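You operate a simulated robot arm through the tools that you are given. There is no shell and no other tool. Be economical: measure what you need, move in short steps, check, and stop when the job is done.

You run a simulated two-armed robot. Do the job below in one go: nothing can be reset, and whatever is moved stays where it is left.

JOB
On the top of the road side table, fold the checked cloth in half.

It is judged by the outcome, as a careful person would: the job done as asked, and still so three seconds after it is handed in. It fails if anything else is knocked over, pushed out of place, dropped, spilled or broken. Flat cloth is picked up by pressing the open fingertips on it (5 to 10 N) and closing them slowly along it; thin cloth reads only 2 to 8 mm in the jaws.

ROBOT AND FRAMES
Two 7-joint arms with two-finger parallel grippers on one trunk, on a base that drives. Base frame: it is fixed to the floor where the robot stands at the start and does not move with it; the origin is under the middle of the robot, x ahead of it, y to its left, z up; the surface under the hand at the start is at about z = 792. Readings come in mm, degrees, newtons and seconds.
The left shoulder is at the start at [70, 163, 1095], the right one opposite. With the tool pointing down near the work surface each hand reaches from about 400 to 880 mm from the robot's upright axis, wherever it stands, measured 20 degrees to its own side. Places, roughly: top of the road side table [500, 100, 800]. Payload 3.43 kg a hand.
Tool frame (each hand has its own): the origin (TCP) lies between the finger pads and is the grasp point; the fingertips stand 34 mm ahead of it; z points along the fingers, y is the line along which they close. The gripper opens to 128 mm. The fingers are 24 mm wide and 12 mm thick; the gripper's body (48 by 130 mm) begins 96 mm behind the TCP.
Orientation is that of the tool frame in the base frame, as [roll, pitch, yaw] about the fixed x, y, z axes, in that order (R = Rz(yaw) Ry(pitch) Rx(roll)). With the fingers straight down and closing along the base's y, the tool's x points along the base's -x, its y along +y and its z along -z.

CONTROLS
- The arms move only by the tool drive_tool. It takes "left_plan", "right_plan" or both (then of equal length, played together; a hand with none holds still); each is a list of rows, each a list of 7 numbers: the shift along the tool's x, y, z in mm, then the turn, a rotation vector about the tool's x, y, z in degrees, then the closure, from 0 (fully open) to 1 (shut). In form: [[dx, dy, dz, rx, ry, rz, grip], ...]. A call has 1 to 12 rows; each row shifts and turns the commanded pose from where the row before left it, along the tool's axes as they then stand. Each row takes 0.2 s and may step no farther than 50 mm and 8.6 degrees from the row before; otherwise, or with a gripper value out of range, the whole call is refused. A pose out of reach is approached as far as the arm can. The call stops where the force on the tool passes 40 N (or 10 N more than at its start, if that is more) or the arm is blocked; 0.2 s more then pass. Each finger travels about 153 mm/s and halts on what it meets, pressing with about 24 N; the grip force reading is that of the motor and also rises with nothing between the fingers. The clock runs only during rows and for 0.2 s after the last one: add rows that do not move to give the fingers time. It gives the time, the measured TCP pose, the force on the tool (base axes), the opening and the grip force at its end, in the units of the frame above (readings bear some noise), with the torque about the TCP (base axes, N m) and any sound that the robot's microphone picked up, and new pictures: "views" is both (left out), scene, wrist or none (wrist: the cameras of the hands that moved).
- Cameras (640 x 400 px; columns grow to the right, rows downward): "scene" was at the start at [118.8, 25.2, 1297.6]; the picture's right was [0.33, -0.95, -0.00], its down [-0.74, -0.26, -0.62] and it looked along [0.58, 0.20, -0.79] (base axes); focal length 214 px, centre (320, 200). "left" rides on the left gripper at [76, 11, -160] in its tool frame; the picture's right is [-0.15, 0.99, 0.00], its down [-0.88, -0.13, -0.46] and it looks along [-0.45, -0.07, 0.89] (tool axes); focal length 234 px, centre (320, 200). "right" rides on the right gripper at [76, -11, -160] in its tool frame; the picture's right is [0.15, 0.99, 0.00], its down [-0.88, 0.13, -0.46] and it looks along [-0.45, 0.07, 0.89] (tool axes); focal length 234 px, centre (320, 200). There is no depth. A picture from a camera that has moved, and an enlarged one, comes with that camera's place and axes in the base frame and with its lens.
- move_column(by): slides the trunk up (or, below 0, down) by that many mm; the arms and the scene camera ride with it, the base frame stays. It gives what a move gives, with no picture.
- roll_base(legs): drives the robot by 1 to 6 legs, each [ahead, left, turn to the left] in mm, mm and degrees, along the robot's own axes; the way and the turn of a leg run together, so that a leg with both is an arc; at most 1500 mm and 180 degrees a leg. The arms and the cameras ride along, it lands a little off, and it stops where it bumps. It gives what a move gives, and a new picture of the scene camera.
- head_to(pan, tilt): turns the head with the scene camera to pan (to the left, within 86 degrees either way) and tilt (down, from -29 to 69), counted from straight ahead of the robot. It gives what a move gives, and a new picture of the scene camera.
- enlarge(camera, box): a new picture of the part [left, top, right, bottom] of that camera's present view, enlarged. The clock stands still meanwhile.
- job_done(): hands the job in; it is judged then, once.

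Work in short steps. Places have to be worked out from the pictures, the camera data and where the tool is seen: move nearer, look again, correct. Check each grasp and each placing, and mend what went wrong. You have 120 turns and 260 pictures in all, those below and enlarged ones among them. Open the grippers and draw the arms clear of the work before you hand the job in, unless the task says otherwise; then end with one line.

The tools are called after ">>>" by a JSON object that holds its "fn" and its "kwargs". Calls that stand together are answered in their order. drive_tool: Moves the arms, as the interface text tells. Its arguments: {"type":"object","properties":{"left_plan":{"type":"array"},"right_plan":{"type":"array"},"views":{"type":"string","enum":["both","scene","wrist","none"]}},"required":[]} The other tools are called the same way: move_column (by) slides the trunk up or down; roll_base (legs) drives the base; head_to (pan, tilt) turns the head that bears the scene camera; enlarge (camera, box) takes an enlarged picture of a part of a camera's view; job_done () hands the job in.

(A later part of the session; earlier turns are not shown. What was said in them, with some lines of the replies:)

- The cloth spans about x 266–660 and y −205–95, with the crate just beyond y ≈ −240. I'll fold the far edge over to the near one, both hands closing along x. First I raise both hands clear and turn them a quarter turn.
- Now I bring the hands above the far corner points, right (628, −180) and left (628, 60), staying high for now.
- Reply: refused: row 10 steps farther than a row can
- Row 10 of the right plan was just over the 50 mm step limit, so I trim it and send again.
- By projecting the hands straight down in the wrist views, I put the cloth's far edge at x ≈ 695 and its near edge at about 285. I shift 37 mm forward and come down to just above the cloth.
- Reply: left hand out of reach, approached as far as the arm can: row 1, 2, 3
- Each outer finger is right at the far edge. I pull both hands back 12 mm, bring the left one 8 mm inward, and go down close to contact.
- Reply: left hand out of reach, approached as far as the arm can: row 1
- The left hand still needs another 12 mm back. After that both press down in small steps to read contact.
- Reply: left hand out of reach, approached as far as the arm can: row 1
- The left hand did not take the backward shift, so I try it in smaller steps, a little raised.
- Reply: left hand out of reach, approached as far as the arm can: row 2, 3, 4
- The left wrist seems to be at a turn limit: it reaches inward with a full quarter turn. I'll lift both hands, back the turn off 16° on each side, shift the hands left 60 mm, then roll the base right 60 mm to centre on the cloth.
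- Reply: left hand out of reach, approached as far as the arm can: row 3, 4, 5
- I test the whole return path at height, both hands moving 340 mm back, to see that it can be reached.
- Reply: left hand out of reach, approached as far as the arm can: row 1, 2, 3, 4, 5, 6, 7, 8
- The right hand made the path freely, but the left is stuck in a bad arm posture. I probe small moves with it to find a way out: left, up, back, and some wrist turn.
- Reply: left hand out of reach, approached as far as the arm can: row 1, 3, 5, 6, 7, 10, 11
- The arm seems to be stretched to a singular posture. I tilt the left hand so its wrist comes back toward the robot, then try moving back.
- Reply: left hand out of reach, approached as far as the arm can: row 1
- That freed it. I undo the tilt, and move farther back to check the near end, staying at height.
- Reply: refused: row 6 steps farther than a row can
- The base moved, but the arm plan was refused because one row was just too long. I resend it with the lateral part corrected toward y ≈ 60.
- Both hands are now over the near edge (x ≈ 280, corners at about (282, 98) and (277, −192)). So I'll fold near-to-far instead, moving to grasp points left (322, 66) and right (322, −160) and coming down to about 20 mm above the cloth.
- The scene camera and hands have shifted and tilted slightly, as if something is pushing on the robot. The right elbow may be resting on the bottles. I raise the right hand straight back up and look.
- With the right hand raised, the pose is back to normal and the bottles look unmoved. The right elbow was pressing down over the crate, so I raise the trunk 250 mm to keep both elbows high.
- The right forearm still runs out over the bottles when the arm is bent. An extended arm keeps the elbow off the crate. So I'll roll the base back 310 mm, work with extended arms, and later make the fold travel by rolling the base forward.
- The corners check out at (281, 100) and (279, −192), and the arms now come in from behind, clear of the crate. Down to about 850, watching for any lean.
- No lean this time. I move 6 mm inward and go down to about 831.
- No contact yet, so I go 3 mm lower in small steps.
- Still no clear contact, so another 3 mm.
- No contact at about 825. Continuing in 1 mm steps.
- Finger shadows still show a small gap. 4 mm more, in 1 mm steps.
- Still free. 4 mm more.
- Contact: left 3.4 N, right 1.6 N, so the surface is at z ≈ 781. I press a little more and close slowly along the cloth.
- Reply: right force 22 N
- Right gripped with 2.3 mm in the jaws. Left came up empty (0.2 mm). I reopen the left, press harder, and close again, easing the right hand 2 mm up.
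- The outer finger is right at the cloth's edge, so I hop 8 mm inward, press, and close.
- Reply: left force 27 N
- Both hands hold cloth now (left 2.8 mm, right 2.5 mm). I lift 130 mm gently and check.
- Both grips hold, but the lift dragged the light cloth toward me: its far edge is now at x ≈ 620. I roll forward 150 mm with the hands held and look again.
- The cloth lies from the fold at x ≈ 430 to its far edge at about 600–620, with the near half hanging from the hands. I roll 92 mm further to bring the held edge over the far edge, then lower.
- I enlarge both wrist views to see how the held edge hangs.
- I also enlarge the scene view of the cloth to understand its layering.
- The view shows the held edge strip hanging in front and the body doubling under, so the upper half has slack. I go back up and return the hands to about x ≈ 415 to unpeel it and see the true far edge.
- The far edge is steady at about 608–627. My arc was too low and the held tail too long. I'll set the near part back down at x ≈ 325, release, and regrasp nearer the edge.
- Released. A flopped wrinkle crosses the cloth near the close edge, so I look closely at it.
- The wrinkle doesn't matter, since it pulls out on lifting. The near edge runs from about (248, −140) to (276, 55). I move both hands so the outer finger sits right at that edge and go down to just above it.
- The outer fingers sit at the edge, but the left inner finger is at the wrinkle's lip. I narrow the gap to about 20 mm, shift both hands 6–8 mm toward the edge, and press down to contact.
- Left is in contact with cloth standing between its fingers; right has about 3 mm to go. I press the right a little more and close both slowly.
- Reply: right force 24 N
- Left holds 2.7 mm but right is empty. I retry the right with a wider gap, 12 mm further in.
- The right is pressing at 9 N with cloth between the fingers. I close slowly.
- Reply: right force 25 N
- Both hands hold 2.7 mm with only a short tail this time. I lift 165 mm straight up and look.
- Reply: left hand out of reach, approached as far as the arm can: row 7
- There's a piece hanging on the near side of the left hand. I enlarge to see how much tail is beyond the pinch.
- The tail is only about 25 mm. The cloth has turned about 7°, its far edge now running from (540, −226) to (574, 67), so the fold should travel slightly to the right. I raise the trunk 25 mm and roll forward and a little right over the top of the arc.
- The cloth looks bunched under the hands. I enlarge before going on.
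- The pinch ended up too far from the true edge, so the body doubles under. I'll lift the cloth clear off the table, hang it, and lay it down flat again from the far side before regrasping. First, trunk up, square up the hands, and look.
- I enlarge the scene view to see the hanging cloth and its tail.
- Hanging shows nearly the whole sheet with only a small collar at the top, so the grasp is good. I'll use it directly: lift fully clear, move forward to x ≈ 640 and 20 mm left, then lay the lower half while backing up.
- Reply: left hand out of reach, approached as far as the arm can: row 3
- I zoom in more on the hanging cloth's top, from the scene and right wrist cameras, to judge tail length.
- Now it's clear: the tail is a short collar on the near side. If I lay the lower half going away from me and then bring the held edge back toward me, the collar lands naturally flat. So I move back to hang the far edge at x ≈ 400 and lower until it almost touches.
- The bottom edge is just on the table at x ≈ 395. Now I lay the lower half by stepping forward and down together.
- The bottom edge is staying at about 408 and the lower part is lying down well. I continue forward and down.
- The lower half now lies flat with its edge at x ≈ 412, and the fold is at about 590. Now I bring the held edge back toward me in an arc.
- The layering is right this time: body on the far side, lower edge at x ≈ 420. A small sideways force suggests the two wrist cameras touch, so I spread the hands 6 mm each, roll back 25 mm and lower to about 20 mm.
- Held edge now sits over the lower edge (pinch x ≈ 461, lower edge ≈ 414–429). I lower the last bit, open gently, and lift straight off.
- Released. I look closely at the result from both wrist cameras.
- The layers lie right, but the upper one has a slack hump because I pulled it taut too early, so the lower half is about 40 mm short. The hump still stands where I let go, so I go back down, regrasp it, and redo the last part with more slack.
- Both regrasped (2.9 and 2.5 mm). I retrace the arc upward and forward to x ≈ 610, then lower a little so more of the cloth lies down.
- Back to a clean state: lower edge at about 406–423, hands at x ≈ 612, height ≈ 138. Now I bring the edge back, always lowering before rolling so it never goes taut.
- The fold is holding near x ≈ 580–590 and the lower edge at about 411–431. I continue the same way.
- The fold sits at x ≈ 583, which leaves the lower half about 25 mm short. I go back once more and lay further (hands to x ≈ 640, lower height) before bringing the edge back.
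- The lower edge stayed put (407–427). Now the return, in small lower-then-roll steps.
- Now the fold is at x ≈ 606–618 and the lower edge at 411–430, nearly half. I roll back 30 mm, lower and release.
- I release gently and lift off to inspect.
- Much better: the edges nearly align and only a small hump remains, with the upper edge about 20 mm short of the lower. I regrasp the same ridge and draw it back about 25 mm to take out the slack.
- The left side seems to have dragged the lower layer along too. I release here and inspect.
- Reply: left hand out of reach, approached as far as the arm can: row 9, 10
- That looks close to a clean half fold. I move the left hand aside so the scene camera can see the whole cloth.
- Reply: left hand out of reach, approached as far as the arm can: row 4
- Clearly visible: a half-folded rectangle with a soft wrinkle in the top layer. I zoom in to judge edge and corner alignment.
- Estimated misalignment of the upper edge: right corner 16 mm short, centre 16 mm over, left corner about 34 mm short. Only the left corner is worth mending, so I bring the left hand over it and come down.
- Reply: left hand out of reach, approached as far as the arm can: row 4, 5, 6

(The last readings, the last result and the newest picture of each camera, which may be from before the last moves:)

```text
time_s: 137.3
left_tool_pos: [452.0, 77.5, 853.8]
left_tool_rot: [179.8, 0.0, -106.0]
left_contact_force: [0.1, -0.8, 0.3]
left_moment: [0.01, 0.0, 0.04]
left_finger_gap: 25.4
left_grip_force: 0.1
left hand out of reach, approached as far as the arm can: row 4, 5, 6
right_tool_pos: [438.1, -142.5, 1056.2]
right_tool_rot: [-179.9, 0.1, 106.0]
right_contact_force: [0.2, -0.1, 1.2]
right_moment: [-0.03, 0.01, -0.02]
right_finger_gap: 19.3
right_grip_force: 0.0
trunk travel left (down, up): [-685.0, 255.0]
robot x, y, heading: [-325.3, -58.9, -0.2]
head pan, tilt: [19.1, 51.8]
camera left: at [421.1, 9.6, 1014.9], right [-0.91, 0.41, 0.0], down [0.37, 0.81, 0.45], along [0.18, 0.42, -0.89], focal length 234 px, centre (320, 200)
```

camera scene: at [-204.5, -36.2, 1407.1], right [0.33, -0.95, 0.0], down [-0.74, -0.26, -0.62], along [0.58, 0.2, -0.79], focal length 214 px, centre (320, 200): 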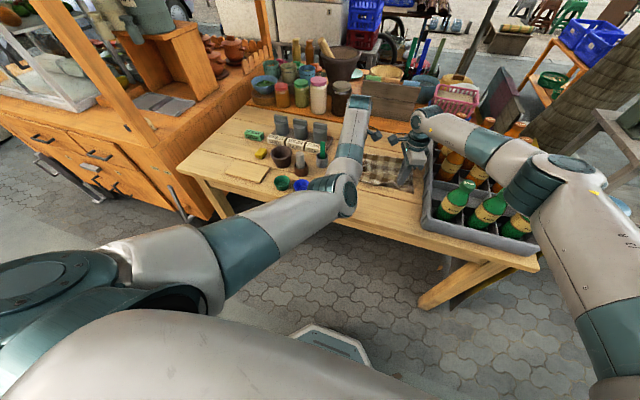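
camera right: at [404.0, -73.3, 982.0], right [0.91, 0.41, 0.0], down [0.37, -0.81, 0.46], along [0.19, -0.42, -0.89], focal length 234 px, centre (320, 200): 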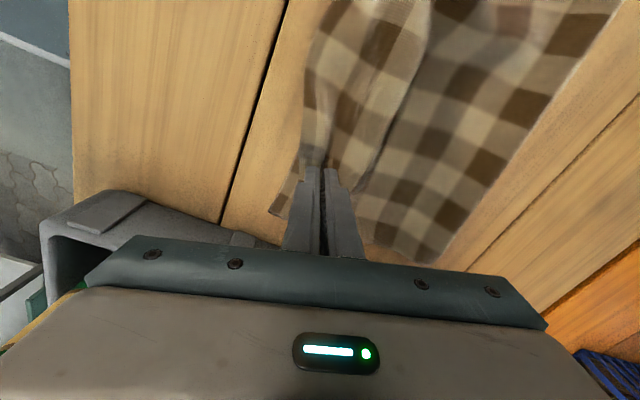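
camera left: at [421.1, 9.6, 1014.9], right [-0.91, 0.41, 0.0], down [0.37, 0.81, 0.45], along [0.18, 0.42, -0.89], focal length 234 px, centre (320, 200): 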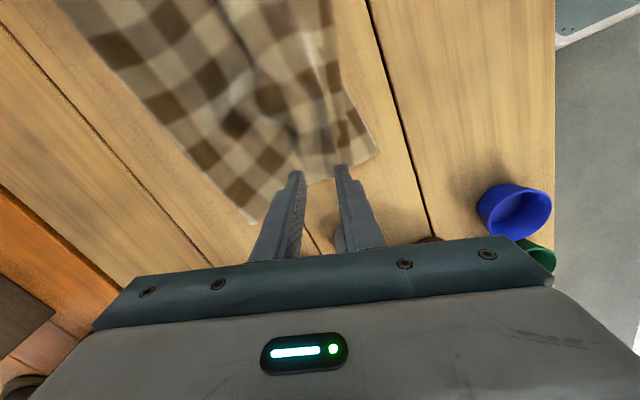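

The upper left edge is at x ≈ 434, about 40 mm short, and the hand straddles it well at 452. I come down lightly, pinch only the top layer, and lift 30 mm.

>>> {"fn": "drive_tool", "kwargs": {"left_plan": [[8, 0, 12, 0, 0, 0, 0.8], [0, 0, 12, 0, 0, 0, 0.8], [0, 0, 6, 0, 0, 0, 0.8], [0, 0, 4, 0, 0, 0, 0.8], [0, 0, 0, 0, 0, 0, 0.85], [0, 0, 0, 0, 0, 0, 0.9], [0, 0, 0, 0, 0, 0, 0.95], [0, 0, 0, 0, 0, 0, 1], [0, 0, 0, 0, 0, 0, 1], [0, 0, 0, 0, 0, 0, 1]], "views": "wrist"}}

```text
time_s: 139.5
left_tool_pos: [449.1, 71.2, 821.1]
left_tool_rot: [179.7, 0.0, -105.8]
left_contact_force: [0.1, 0.0, 0.3]
left_moment: [-0.01, 0.0, 0.01]
left_finger_gap: 0.2
left_grip_force: 24.3
right_tool_pos: [437.5, -142.6, 1055.7]
right_tool_rot: [-179.8, 0.0, 105.9]
right_contact_force: [-0.3, -0.2, 0.1]
right_moment: [-0.02, -0.01, 0.04]
right_finger_gap: 19.6
right_grip_force: 0.1
trunk travel left (down, up): [-685.0, 255.0]
robot x, y, heading: [-327.8, -61.8, 0.1]
head pan, tilt: [19.1, 51.8]
camera left: at [419.4, 2.5, 981.2], right [-0.91, 0.41, 0.0], down [0.37, 0.81, 0.45], along [0.18, 0.42, -0.89], focal length 234 px, centre (320, 200)
```

left: 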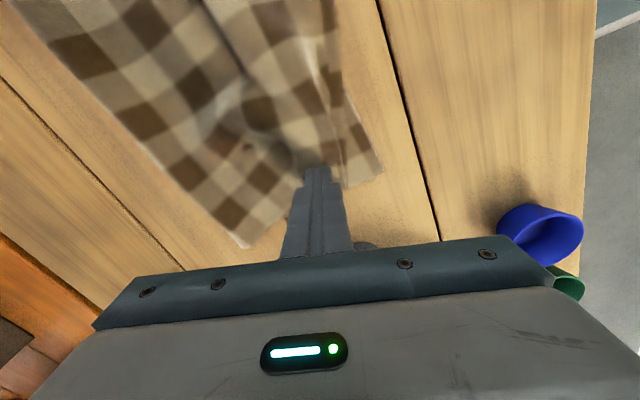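

The jaws closed just above the cloth. I reopen, go 5 mm lower to light contact, and close again.

>>> {"fn": "drive_tool", "kwargs": {"left_plan": [[0, 0, -4, 0, 0, 0, 0.8], [0, 0, 0, 0, 0, 0, 0.78], [0, 0, 6, 0, 0, 0, 0.78], [0, 0, 2, 0, 0, 0, 0.78], [0, 0, 1, 0, 0, 0, 0.78], [0, 0, 0, 0, 0, 0, 0.82], [0, 0, 0, 0, 0, 0, 0.86], [0, 0, 0, 0, 0, 0, 0.9], [0, 0, 0, 0, 0, 0, 0.95], [0, 0, 0, 0, 0, 0, 1], [0, 0, 0, 0, 0, 0, 1], [0, 0, 0, 0, 0, 0, 1]], "views": "wrist"}}

```text
time_s: 142.1
left_tool_pos: [450.3, 69.7, 817.9]
left_tool_rot: [179.9, 0.1, -105.9]
left_contact_force: [0.8, 0.7, 17.0]
left_moment: [0.04, 0.0, 0.0]
left_finger_gap: 0.2
left_grip_force: 23.5
right_tool_pos: [435.9, -142.9, 1057.0]
right_tool_rot: [179.9, 0.0, 106.0]
right_contact_force: [0.2, -0.7, 0.4]
right_moment: [0.03, -0.04, 0.03]
right_finger_gap: 19.1
right_grip_force: 0.0
trunk travel left (down, up): [-685.0, 255.0]
robot x, y, heading: [-328.1, -61.2, -0.0]
head pan, tilt: [19.1, 51.8]
camera left: at [418.7, 2.2, 978.5], right [-0.91, 0.41, 0.0], down [0.37, 0.81, 0.46], along [0.19, 0.42, -0.89], focal length 234 px, centre (320, 200)
```

left: 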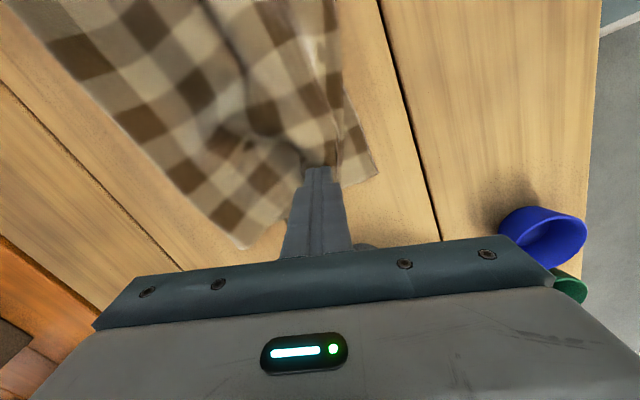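

Still missed, but the closed tips are now pressing on the top layer just behind its edge. I ease the pressure and try a short drag back to see whether only the top layer moves.

>>> {"fn": "drive_tool", "kwargs": {"left_plan": [[0, 0, -1.5, 0, 0, 0, 1], [1.4, 4.8, 0, 0, 0, 0, 1], [1.4, 4.8, 0, 0, 0, 0, 1], [1.4, 4.8, 0, 0, 0, 0, 1], [1.4, 4.8, 0, 0, 0, 0, 1], [0, 0, 0, 0, 0, 0, 1]], "views": "wrist"}}

```text
time_s: 143.5
left_tool_pos: [429.1, 70.3, 818.4]
left_tool_rot: [179.9, 0.0, -106.1]
left_contact_force: [3.6, -0.2, 14.5]
left_moment: [0.01, -0.09, 0.02]
left_finger_gap: 0.0
left_grip_force: 24.2
right_tool_pos: [436.4, -143.0, 1056.2]
right_tool_rot: [-179.9, 0.0, 106.1]
right_contact_force: [-0.6, 0.5, 0.2]
right_moment: [-0.02, 0.0, -0.03]
right_finger_gap: 19.0
right_grip_force: 0.0
trunk travel left (down, up): [-685.0, 255.0]
robot x, y, heading: [-326.1, -61.0, -0.0]
head pan, tilt: [19.1, 51.8]
camera left: at [399.3, 1.9, 978.6], right [-0.91, 0.41, 0.0], down [0.37, 0.81, 0.46], along [0.19, 0.42, -0.89], focal length 234 px, centre (320, 200)
```

left: 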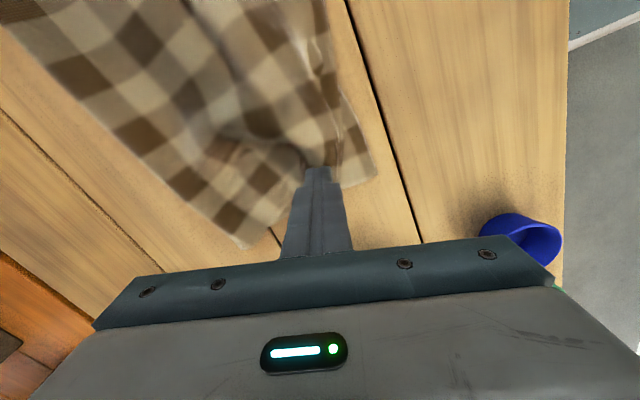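

All layers move together under pressure, so dragging won't separate them. One more try: pinch the top layer with a wider opening.

>>> {"fn": "drive_tool", "kwargs": {"left_plan": [[0, 0, -12, 0, 0, 0, 1], [-4.1, -14.4, 0, 0, 0, 0, 0.68], [0, 0, 0, 0, 0, 0, 0.68], [0, 0, 9, 0, 0, 0, 0.68], [0, 0, 2, 0, 0, 0, 0.68], [0, 0, 0.5, 0, 0, 0, 0.73], [0, 0, 0, 0, 0, 0, 0.78], [0, 0, 0, 0, 0, 0, 0.83], [0, 0, 0, 0, 0, 0, 0.88], [0, 0, 0, 0, 0, 0, 0.94], [0, 0, 0, 0, 0, 0, 1], [0, 0, 0, 0, 0, 0, 1]], "views": "wrist"}}

```text
time_s: 146.1
left_tool_pos: [445.3, 70.1, 818.1]
left_tool_rot: [179.8, 0.0, -105.8]
left_contact_force: [-0.3, -0.6, 4.0]
left_moment: [0.0, 0.06, -0.01]
left_finger_gap: 2.9
left_grip_force: 24.6
right_tool_pos: [436.4, -142.8, 1055.9]
right_tool_rot: [-180.0, 0.0, 106.0]
right_contact_force: [0.9, -0.3, 0.4]
right_moment: [0.05, 0.02, 0.04]
right_finger_gap: 19.1
right_grip_force: 0.1
trunk travel left (down, up): [-685.0, 255.0]
robot x, y, heading: [-327.7, -60.2, 0.1]
head pan, tilt: [19.1, 51.8]
camera left: at [414.7, 2.2, 978.9], right [-0.91, 0.41, 0.0], down [0.37, 0.81, 0.46], along [0.18, 0.42, -0.89], focal length 234 px, centre (320, 200)
```

left: 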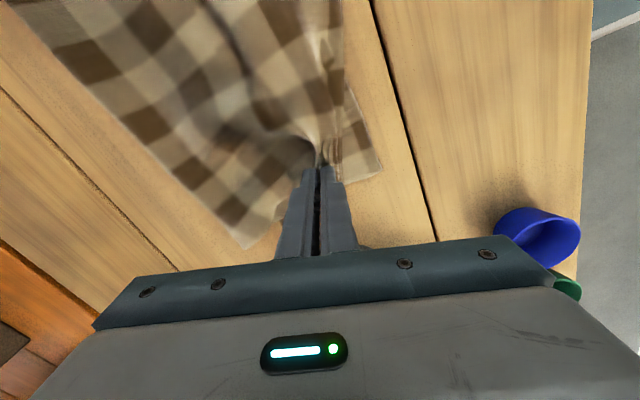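

Gripped 2.9 mm, the top layer only. I lift it 35 mm, carry it back about 35 mm, set it down and release.

>>> {"fn": "drive_tool", "kwargs": {"left_plan": [[0, 0, -15, 0, 0, 0, 1], [0, 0, -20, 0, 0, 0, 1], [3.2, 11.2, 0, 0, 0, 0, 1], [3.2, 11.2, 0, 0, 0, 0, 1], [3.3, 11.4, 0, 0, 0, 0, 1], [0, 0, 15, 0, 0, 0, 1], [0, 0, 16, 0, 0, 0, 1], [0, 0, 0, 0, 0, 0, 1]], "views": "wrist"}}

>>> {"fn": "enlarge", "kwargs": {"camera": "scene", "box": [320, 130, 430, 210]}}

```text
time_s: 147.9
left_tool_pos: [409.9, 73.7, 822.5]
left_tool_rot: [179.8, 0.2, -105.9]
left_contact_force: [-0.7, -0.1, -0.1]
left_moment: [0.01, -0.02, 0.0]
left_finger_gap: 2.5
left_grip_force: 24.2
right_tool_pos: [437.1, -142.0, 1055.6]
right_tool_rot: [-179.9, 0.1, 105.9]
right_contact_force: [-0.2, 0.5, -0.4]
right_moment: [-0.03, -0.01, 0.03]
right_finger_gap: 19.2
right_grip_force: 0.2
trunk travel left (down, up): [-685.0, 255.0]
robot x, y, heading: [-321.9, -58.9, 0.2]
head pan, tilt: [19.1, 51.8]
camera left: at [380.4, 5.2, 983.5], right [-0.91, 0.41, 0.0], down [0.37, 0.81, 0.46], along [0.18, 0.42, -0.89], focal length 234 px, centre (320, 200)
```

left: 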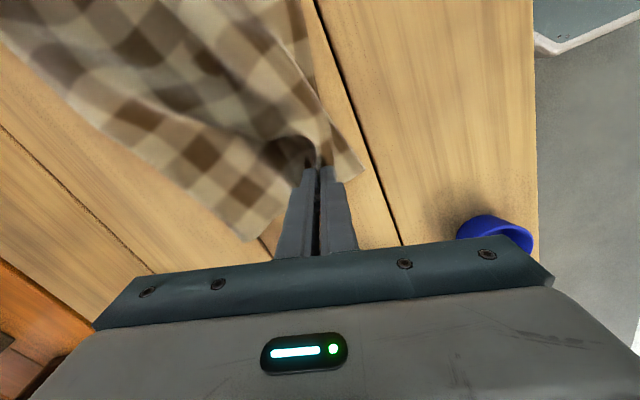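

```text
5.00 times, centred on (375, 170) of scene
camera zoom: at [-206.8, -36.1, 1407.5], right [0.33, -0.95, 0.0], down [-0.74, -0.26, -0.62], along [0.58, 0.2, -0.79], focal length 1072 px, centre (45, 350)
```

zoom: 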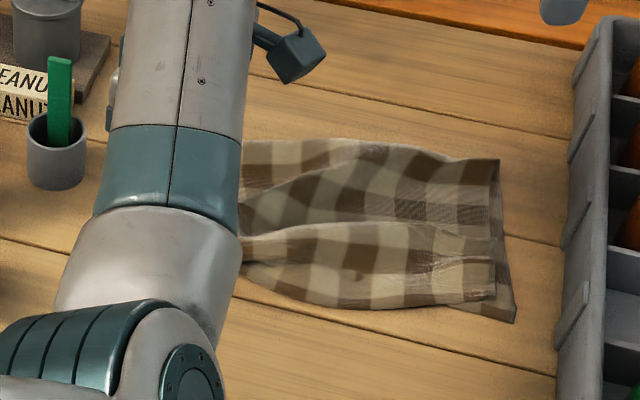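

I lower the last bit, release, lift clear and move the left hand aside to look.

>>> {"fn": "drive_tool", "kwargs": {"left_plan": [[0, 0, 2, 0, 0, 0, 0.97], [0, 0, 0, 0, 0, 0, 0.92], [0, 0, 0, 0, 0, 0, 0.86], [0, 0, -20, 0, 0, 0, 0.86], [0, 0, -45, 0, 0, 0, 0.86], [0, 0, -45, 0, 0, 0, 0.86], [0, 0, -45, 0, 0, 0, 0.86], [0, 0, -30, 0, 0, 0, 0.86], [-45, 10, 0, 0, 0, 0, 0.86], [-45, 10, 0, 0, 0, 0, 0.86], [-45, 10, 0, 0, 0, 0, 0.86], [-45, 10, 0, 0, 0, 0, 0.86]], "views": "none"}}

>>> {"fn": "enlarge", "kwargs": {"camera": "scene", "box": [330, 140, 420, 200]}}

```text
time_s: 150.5
left_tool_pos: [456.1, 260.1, 992.5]
left_tool_rot: [179.7, -0.1, -106.0]
left_contact_force: [-0.6, 0.4, -0.2]
left_moment: [0.0, -0.02, 0.02]
left_finger_gap: 17.9
left_grip_force: 0.1
left hand out of reach, approached as far as the arm can: row 6, 7, 8
right_tool_pos: [438.6, -139.9, 1055.9]
right_tool_rot: [-180.0, 0.2, 106.0]
right_contact_force: [-0.7, 1.1, 0.5]
right_moment: [0.02, 0.01, 0.0]
right_finger_gap: 19.3
right_grip_force: 0.0
trunk travel left (down, up): [-685.0, 255.0]
robot x, y, heading: [-329.5, -60.4, -0.2]
head pan, tilt: [19.1, 51.8]
```

```text
6.67 times, centred on (375, 170) of scene
camera zoom: at [-206.5, -33.7, 1407.5], right [0.33, -0.95, 0.0], down [-0.74, -0.26, -0.62], along [0.58, 0.2, -0.79], focal length 1430 px, centre (-47, 400)
```

zoom: 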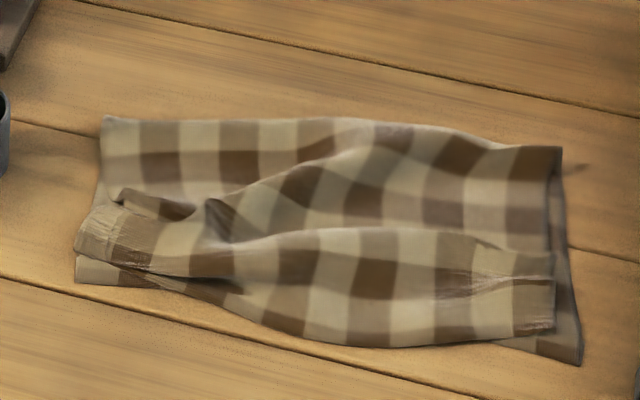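

The cloth is folded in half with corners within about 20 mm and only soft wrinkles; further handling risks more than it gains. I open both grippers, raise them, and roll back clear of the table.

>>> {"fn": "drive_tool", "kwargs": {"left_plan": [[0, 0, -30, 0, 0, 0, 0.4], [0, 0, -20, 0, 0, 0, 0.2], [0, 0, 0, 0, 0, 0, 0], [0, 0, 0, 0, 0, 0, 0]], "right_plan": [[0, 0, -30, 0, 0, 0, 0.4], [0, 0, -20, 0, 0, 0, 0.2], [0, 0, 0, 0, 0, 0, 0], [0, 0, 0, 0, 0, 0, 0]], "views": "none"}}

>>> {"fn": "roll_base", "kwargs": {"legs": [[-300, 0, 0]]}}

>>> {"fn": "enlarge", "kwargs": {"camera": "scene", "box": [220, 60, 520, 240]}}

```text
time_s: 151.5
left_tool_pos: [455.5, 259.9, 1043.6]
left_tool_rot: [179.8, -0.1, -106.0]
left_contact_force: [0.7, 0.5, 0.1]
left_moment: [0.0, -0.03, -0.02]
left_finger_gap: 128.0
left_grip_force: 0.0
right_tool_pos: [435.3, -144.4, 1107.7]
right_tool_rot: [-179.9, 0.1, 106.0]
right_contact_force: [0.1, -0.5, -0.5]
right_moment: [0.0, -0.01, 0.05]
right_finger_gap: 127.8
right_grip_force: 0.0
trunk travel left (down, up): [-685.0, 255.0]
robot x, y, heading: [-324.4, -61.6, -0.1]
head pan, tilt: [19.1, 51.8]
```

```text
time_s: 153.6
left_tool_pos: [158.0, 255.5, 1042.9]
left_tool_rot: [179.8, -0.1, -106.3]
left_contact_force: [0.3, 0.5, -0.2]
left_moment: [0.01, 0.02, -0.02]
left_finger_gap: 127.9
left_grip_force: 0.0
right_tool_pos: [136.7, -146.7, 1106.9]
right_tool_rot: [-179.8, 0.0, 105.6]
right_contact_force: [-0.6, 0.6, 0.2]
right_moment: [0.02, 0.03, -0.04]
right_finger_gap: 127.7
right_grip_force: 0.1
trunk travel left (down, up): [-685.0, 255.0]
robot x, y, heading: [-628.5, -61.6, -0.3]
head pan, tilt: [19.1, 51.8]
camera scene: at [-505.9, -35.9, 1407.4], right [0.32, -0.95, 0.0], down [-0.74, -0.25, -0.62], along [0.59, 0.2, -0.79], focal length 214 px, centre (320, 200)
```

scene: 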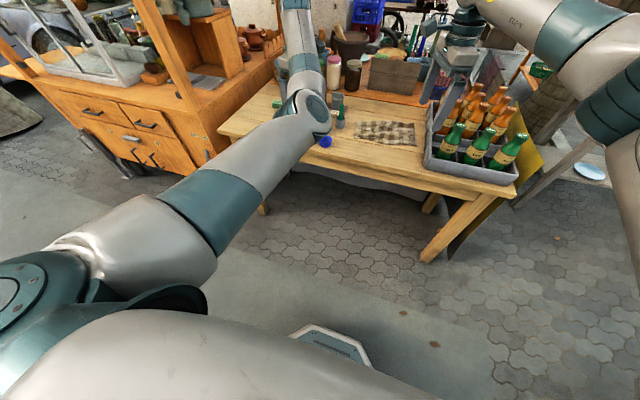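

```text
2.13 times, centred on (370, 150) of scene
camera zoom: at [-505.9, -35.9, 1407.4], right [0.32, -0.95, 0.0], down [-0.74, -0.25, -0.62], along [0.59, 0.2, -0.79], focal length 458 px, centre (213, 307)
```

zoom: 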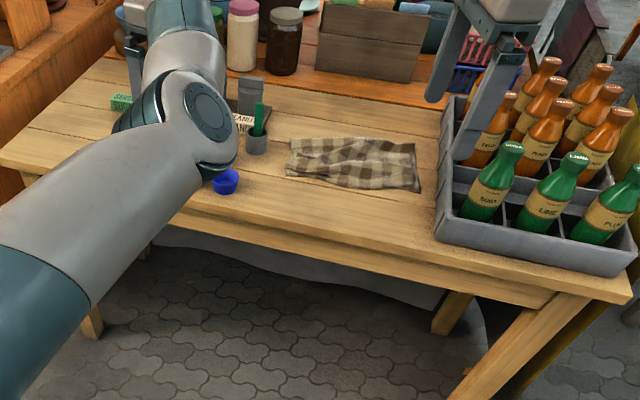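

The cloth lies half-folded on the table, the bottles and cups look upright and in place, and both hands are open and clear. I hand the job in.

>>> {"fn": "job_done", "kwargs": {}}

```text
The job is handed in.
```

The checked cloth is folded in half on the road side table; its corners are about 20 mm out of line and the top layer has soft wrinkles. The right arm leaned briefly on the crate, probably on the bottles, but nothing looks moved or knocked over.
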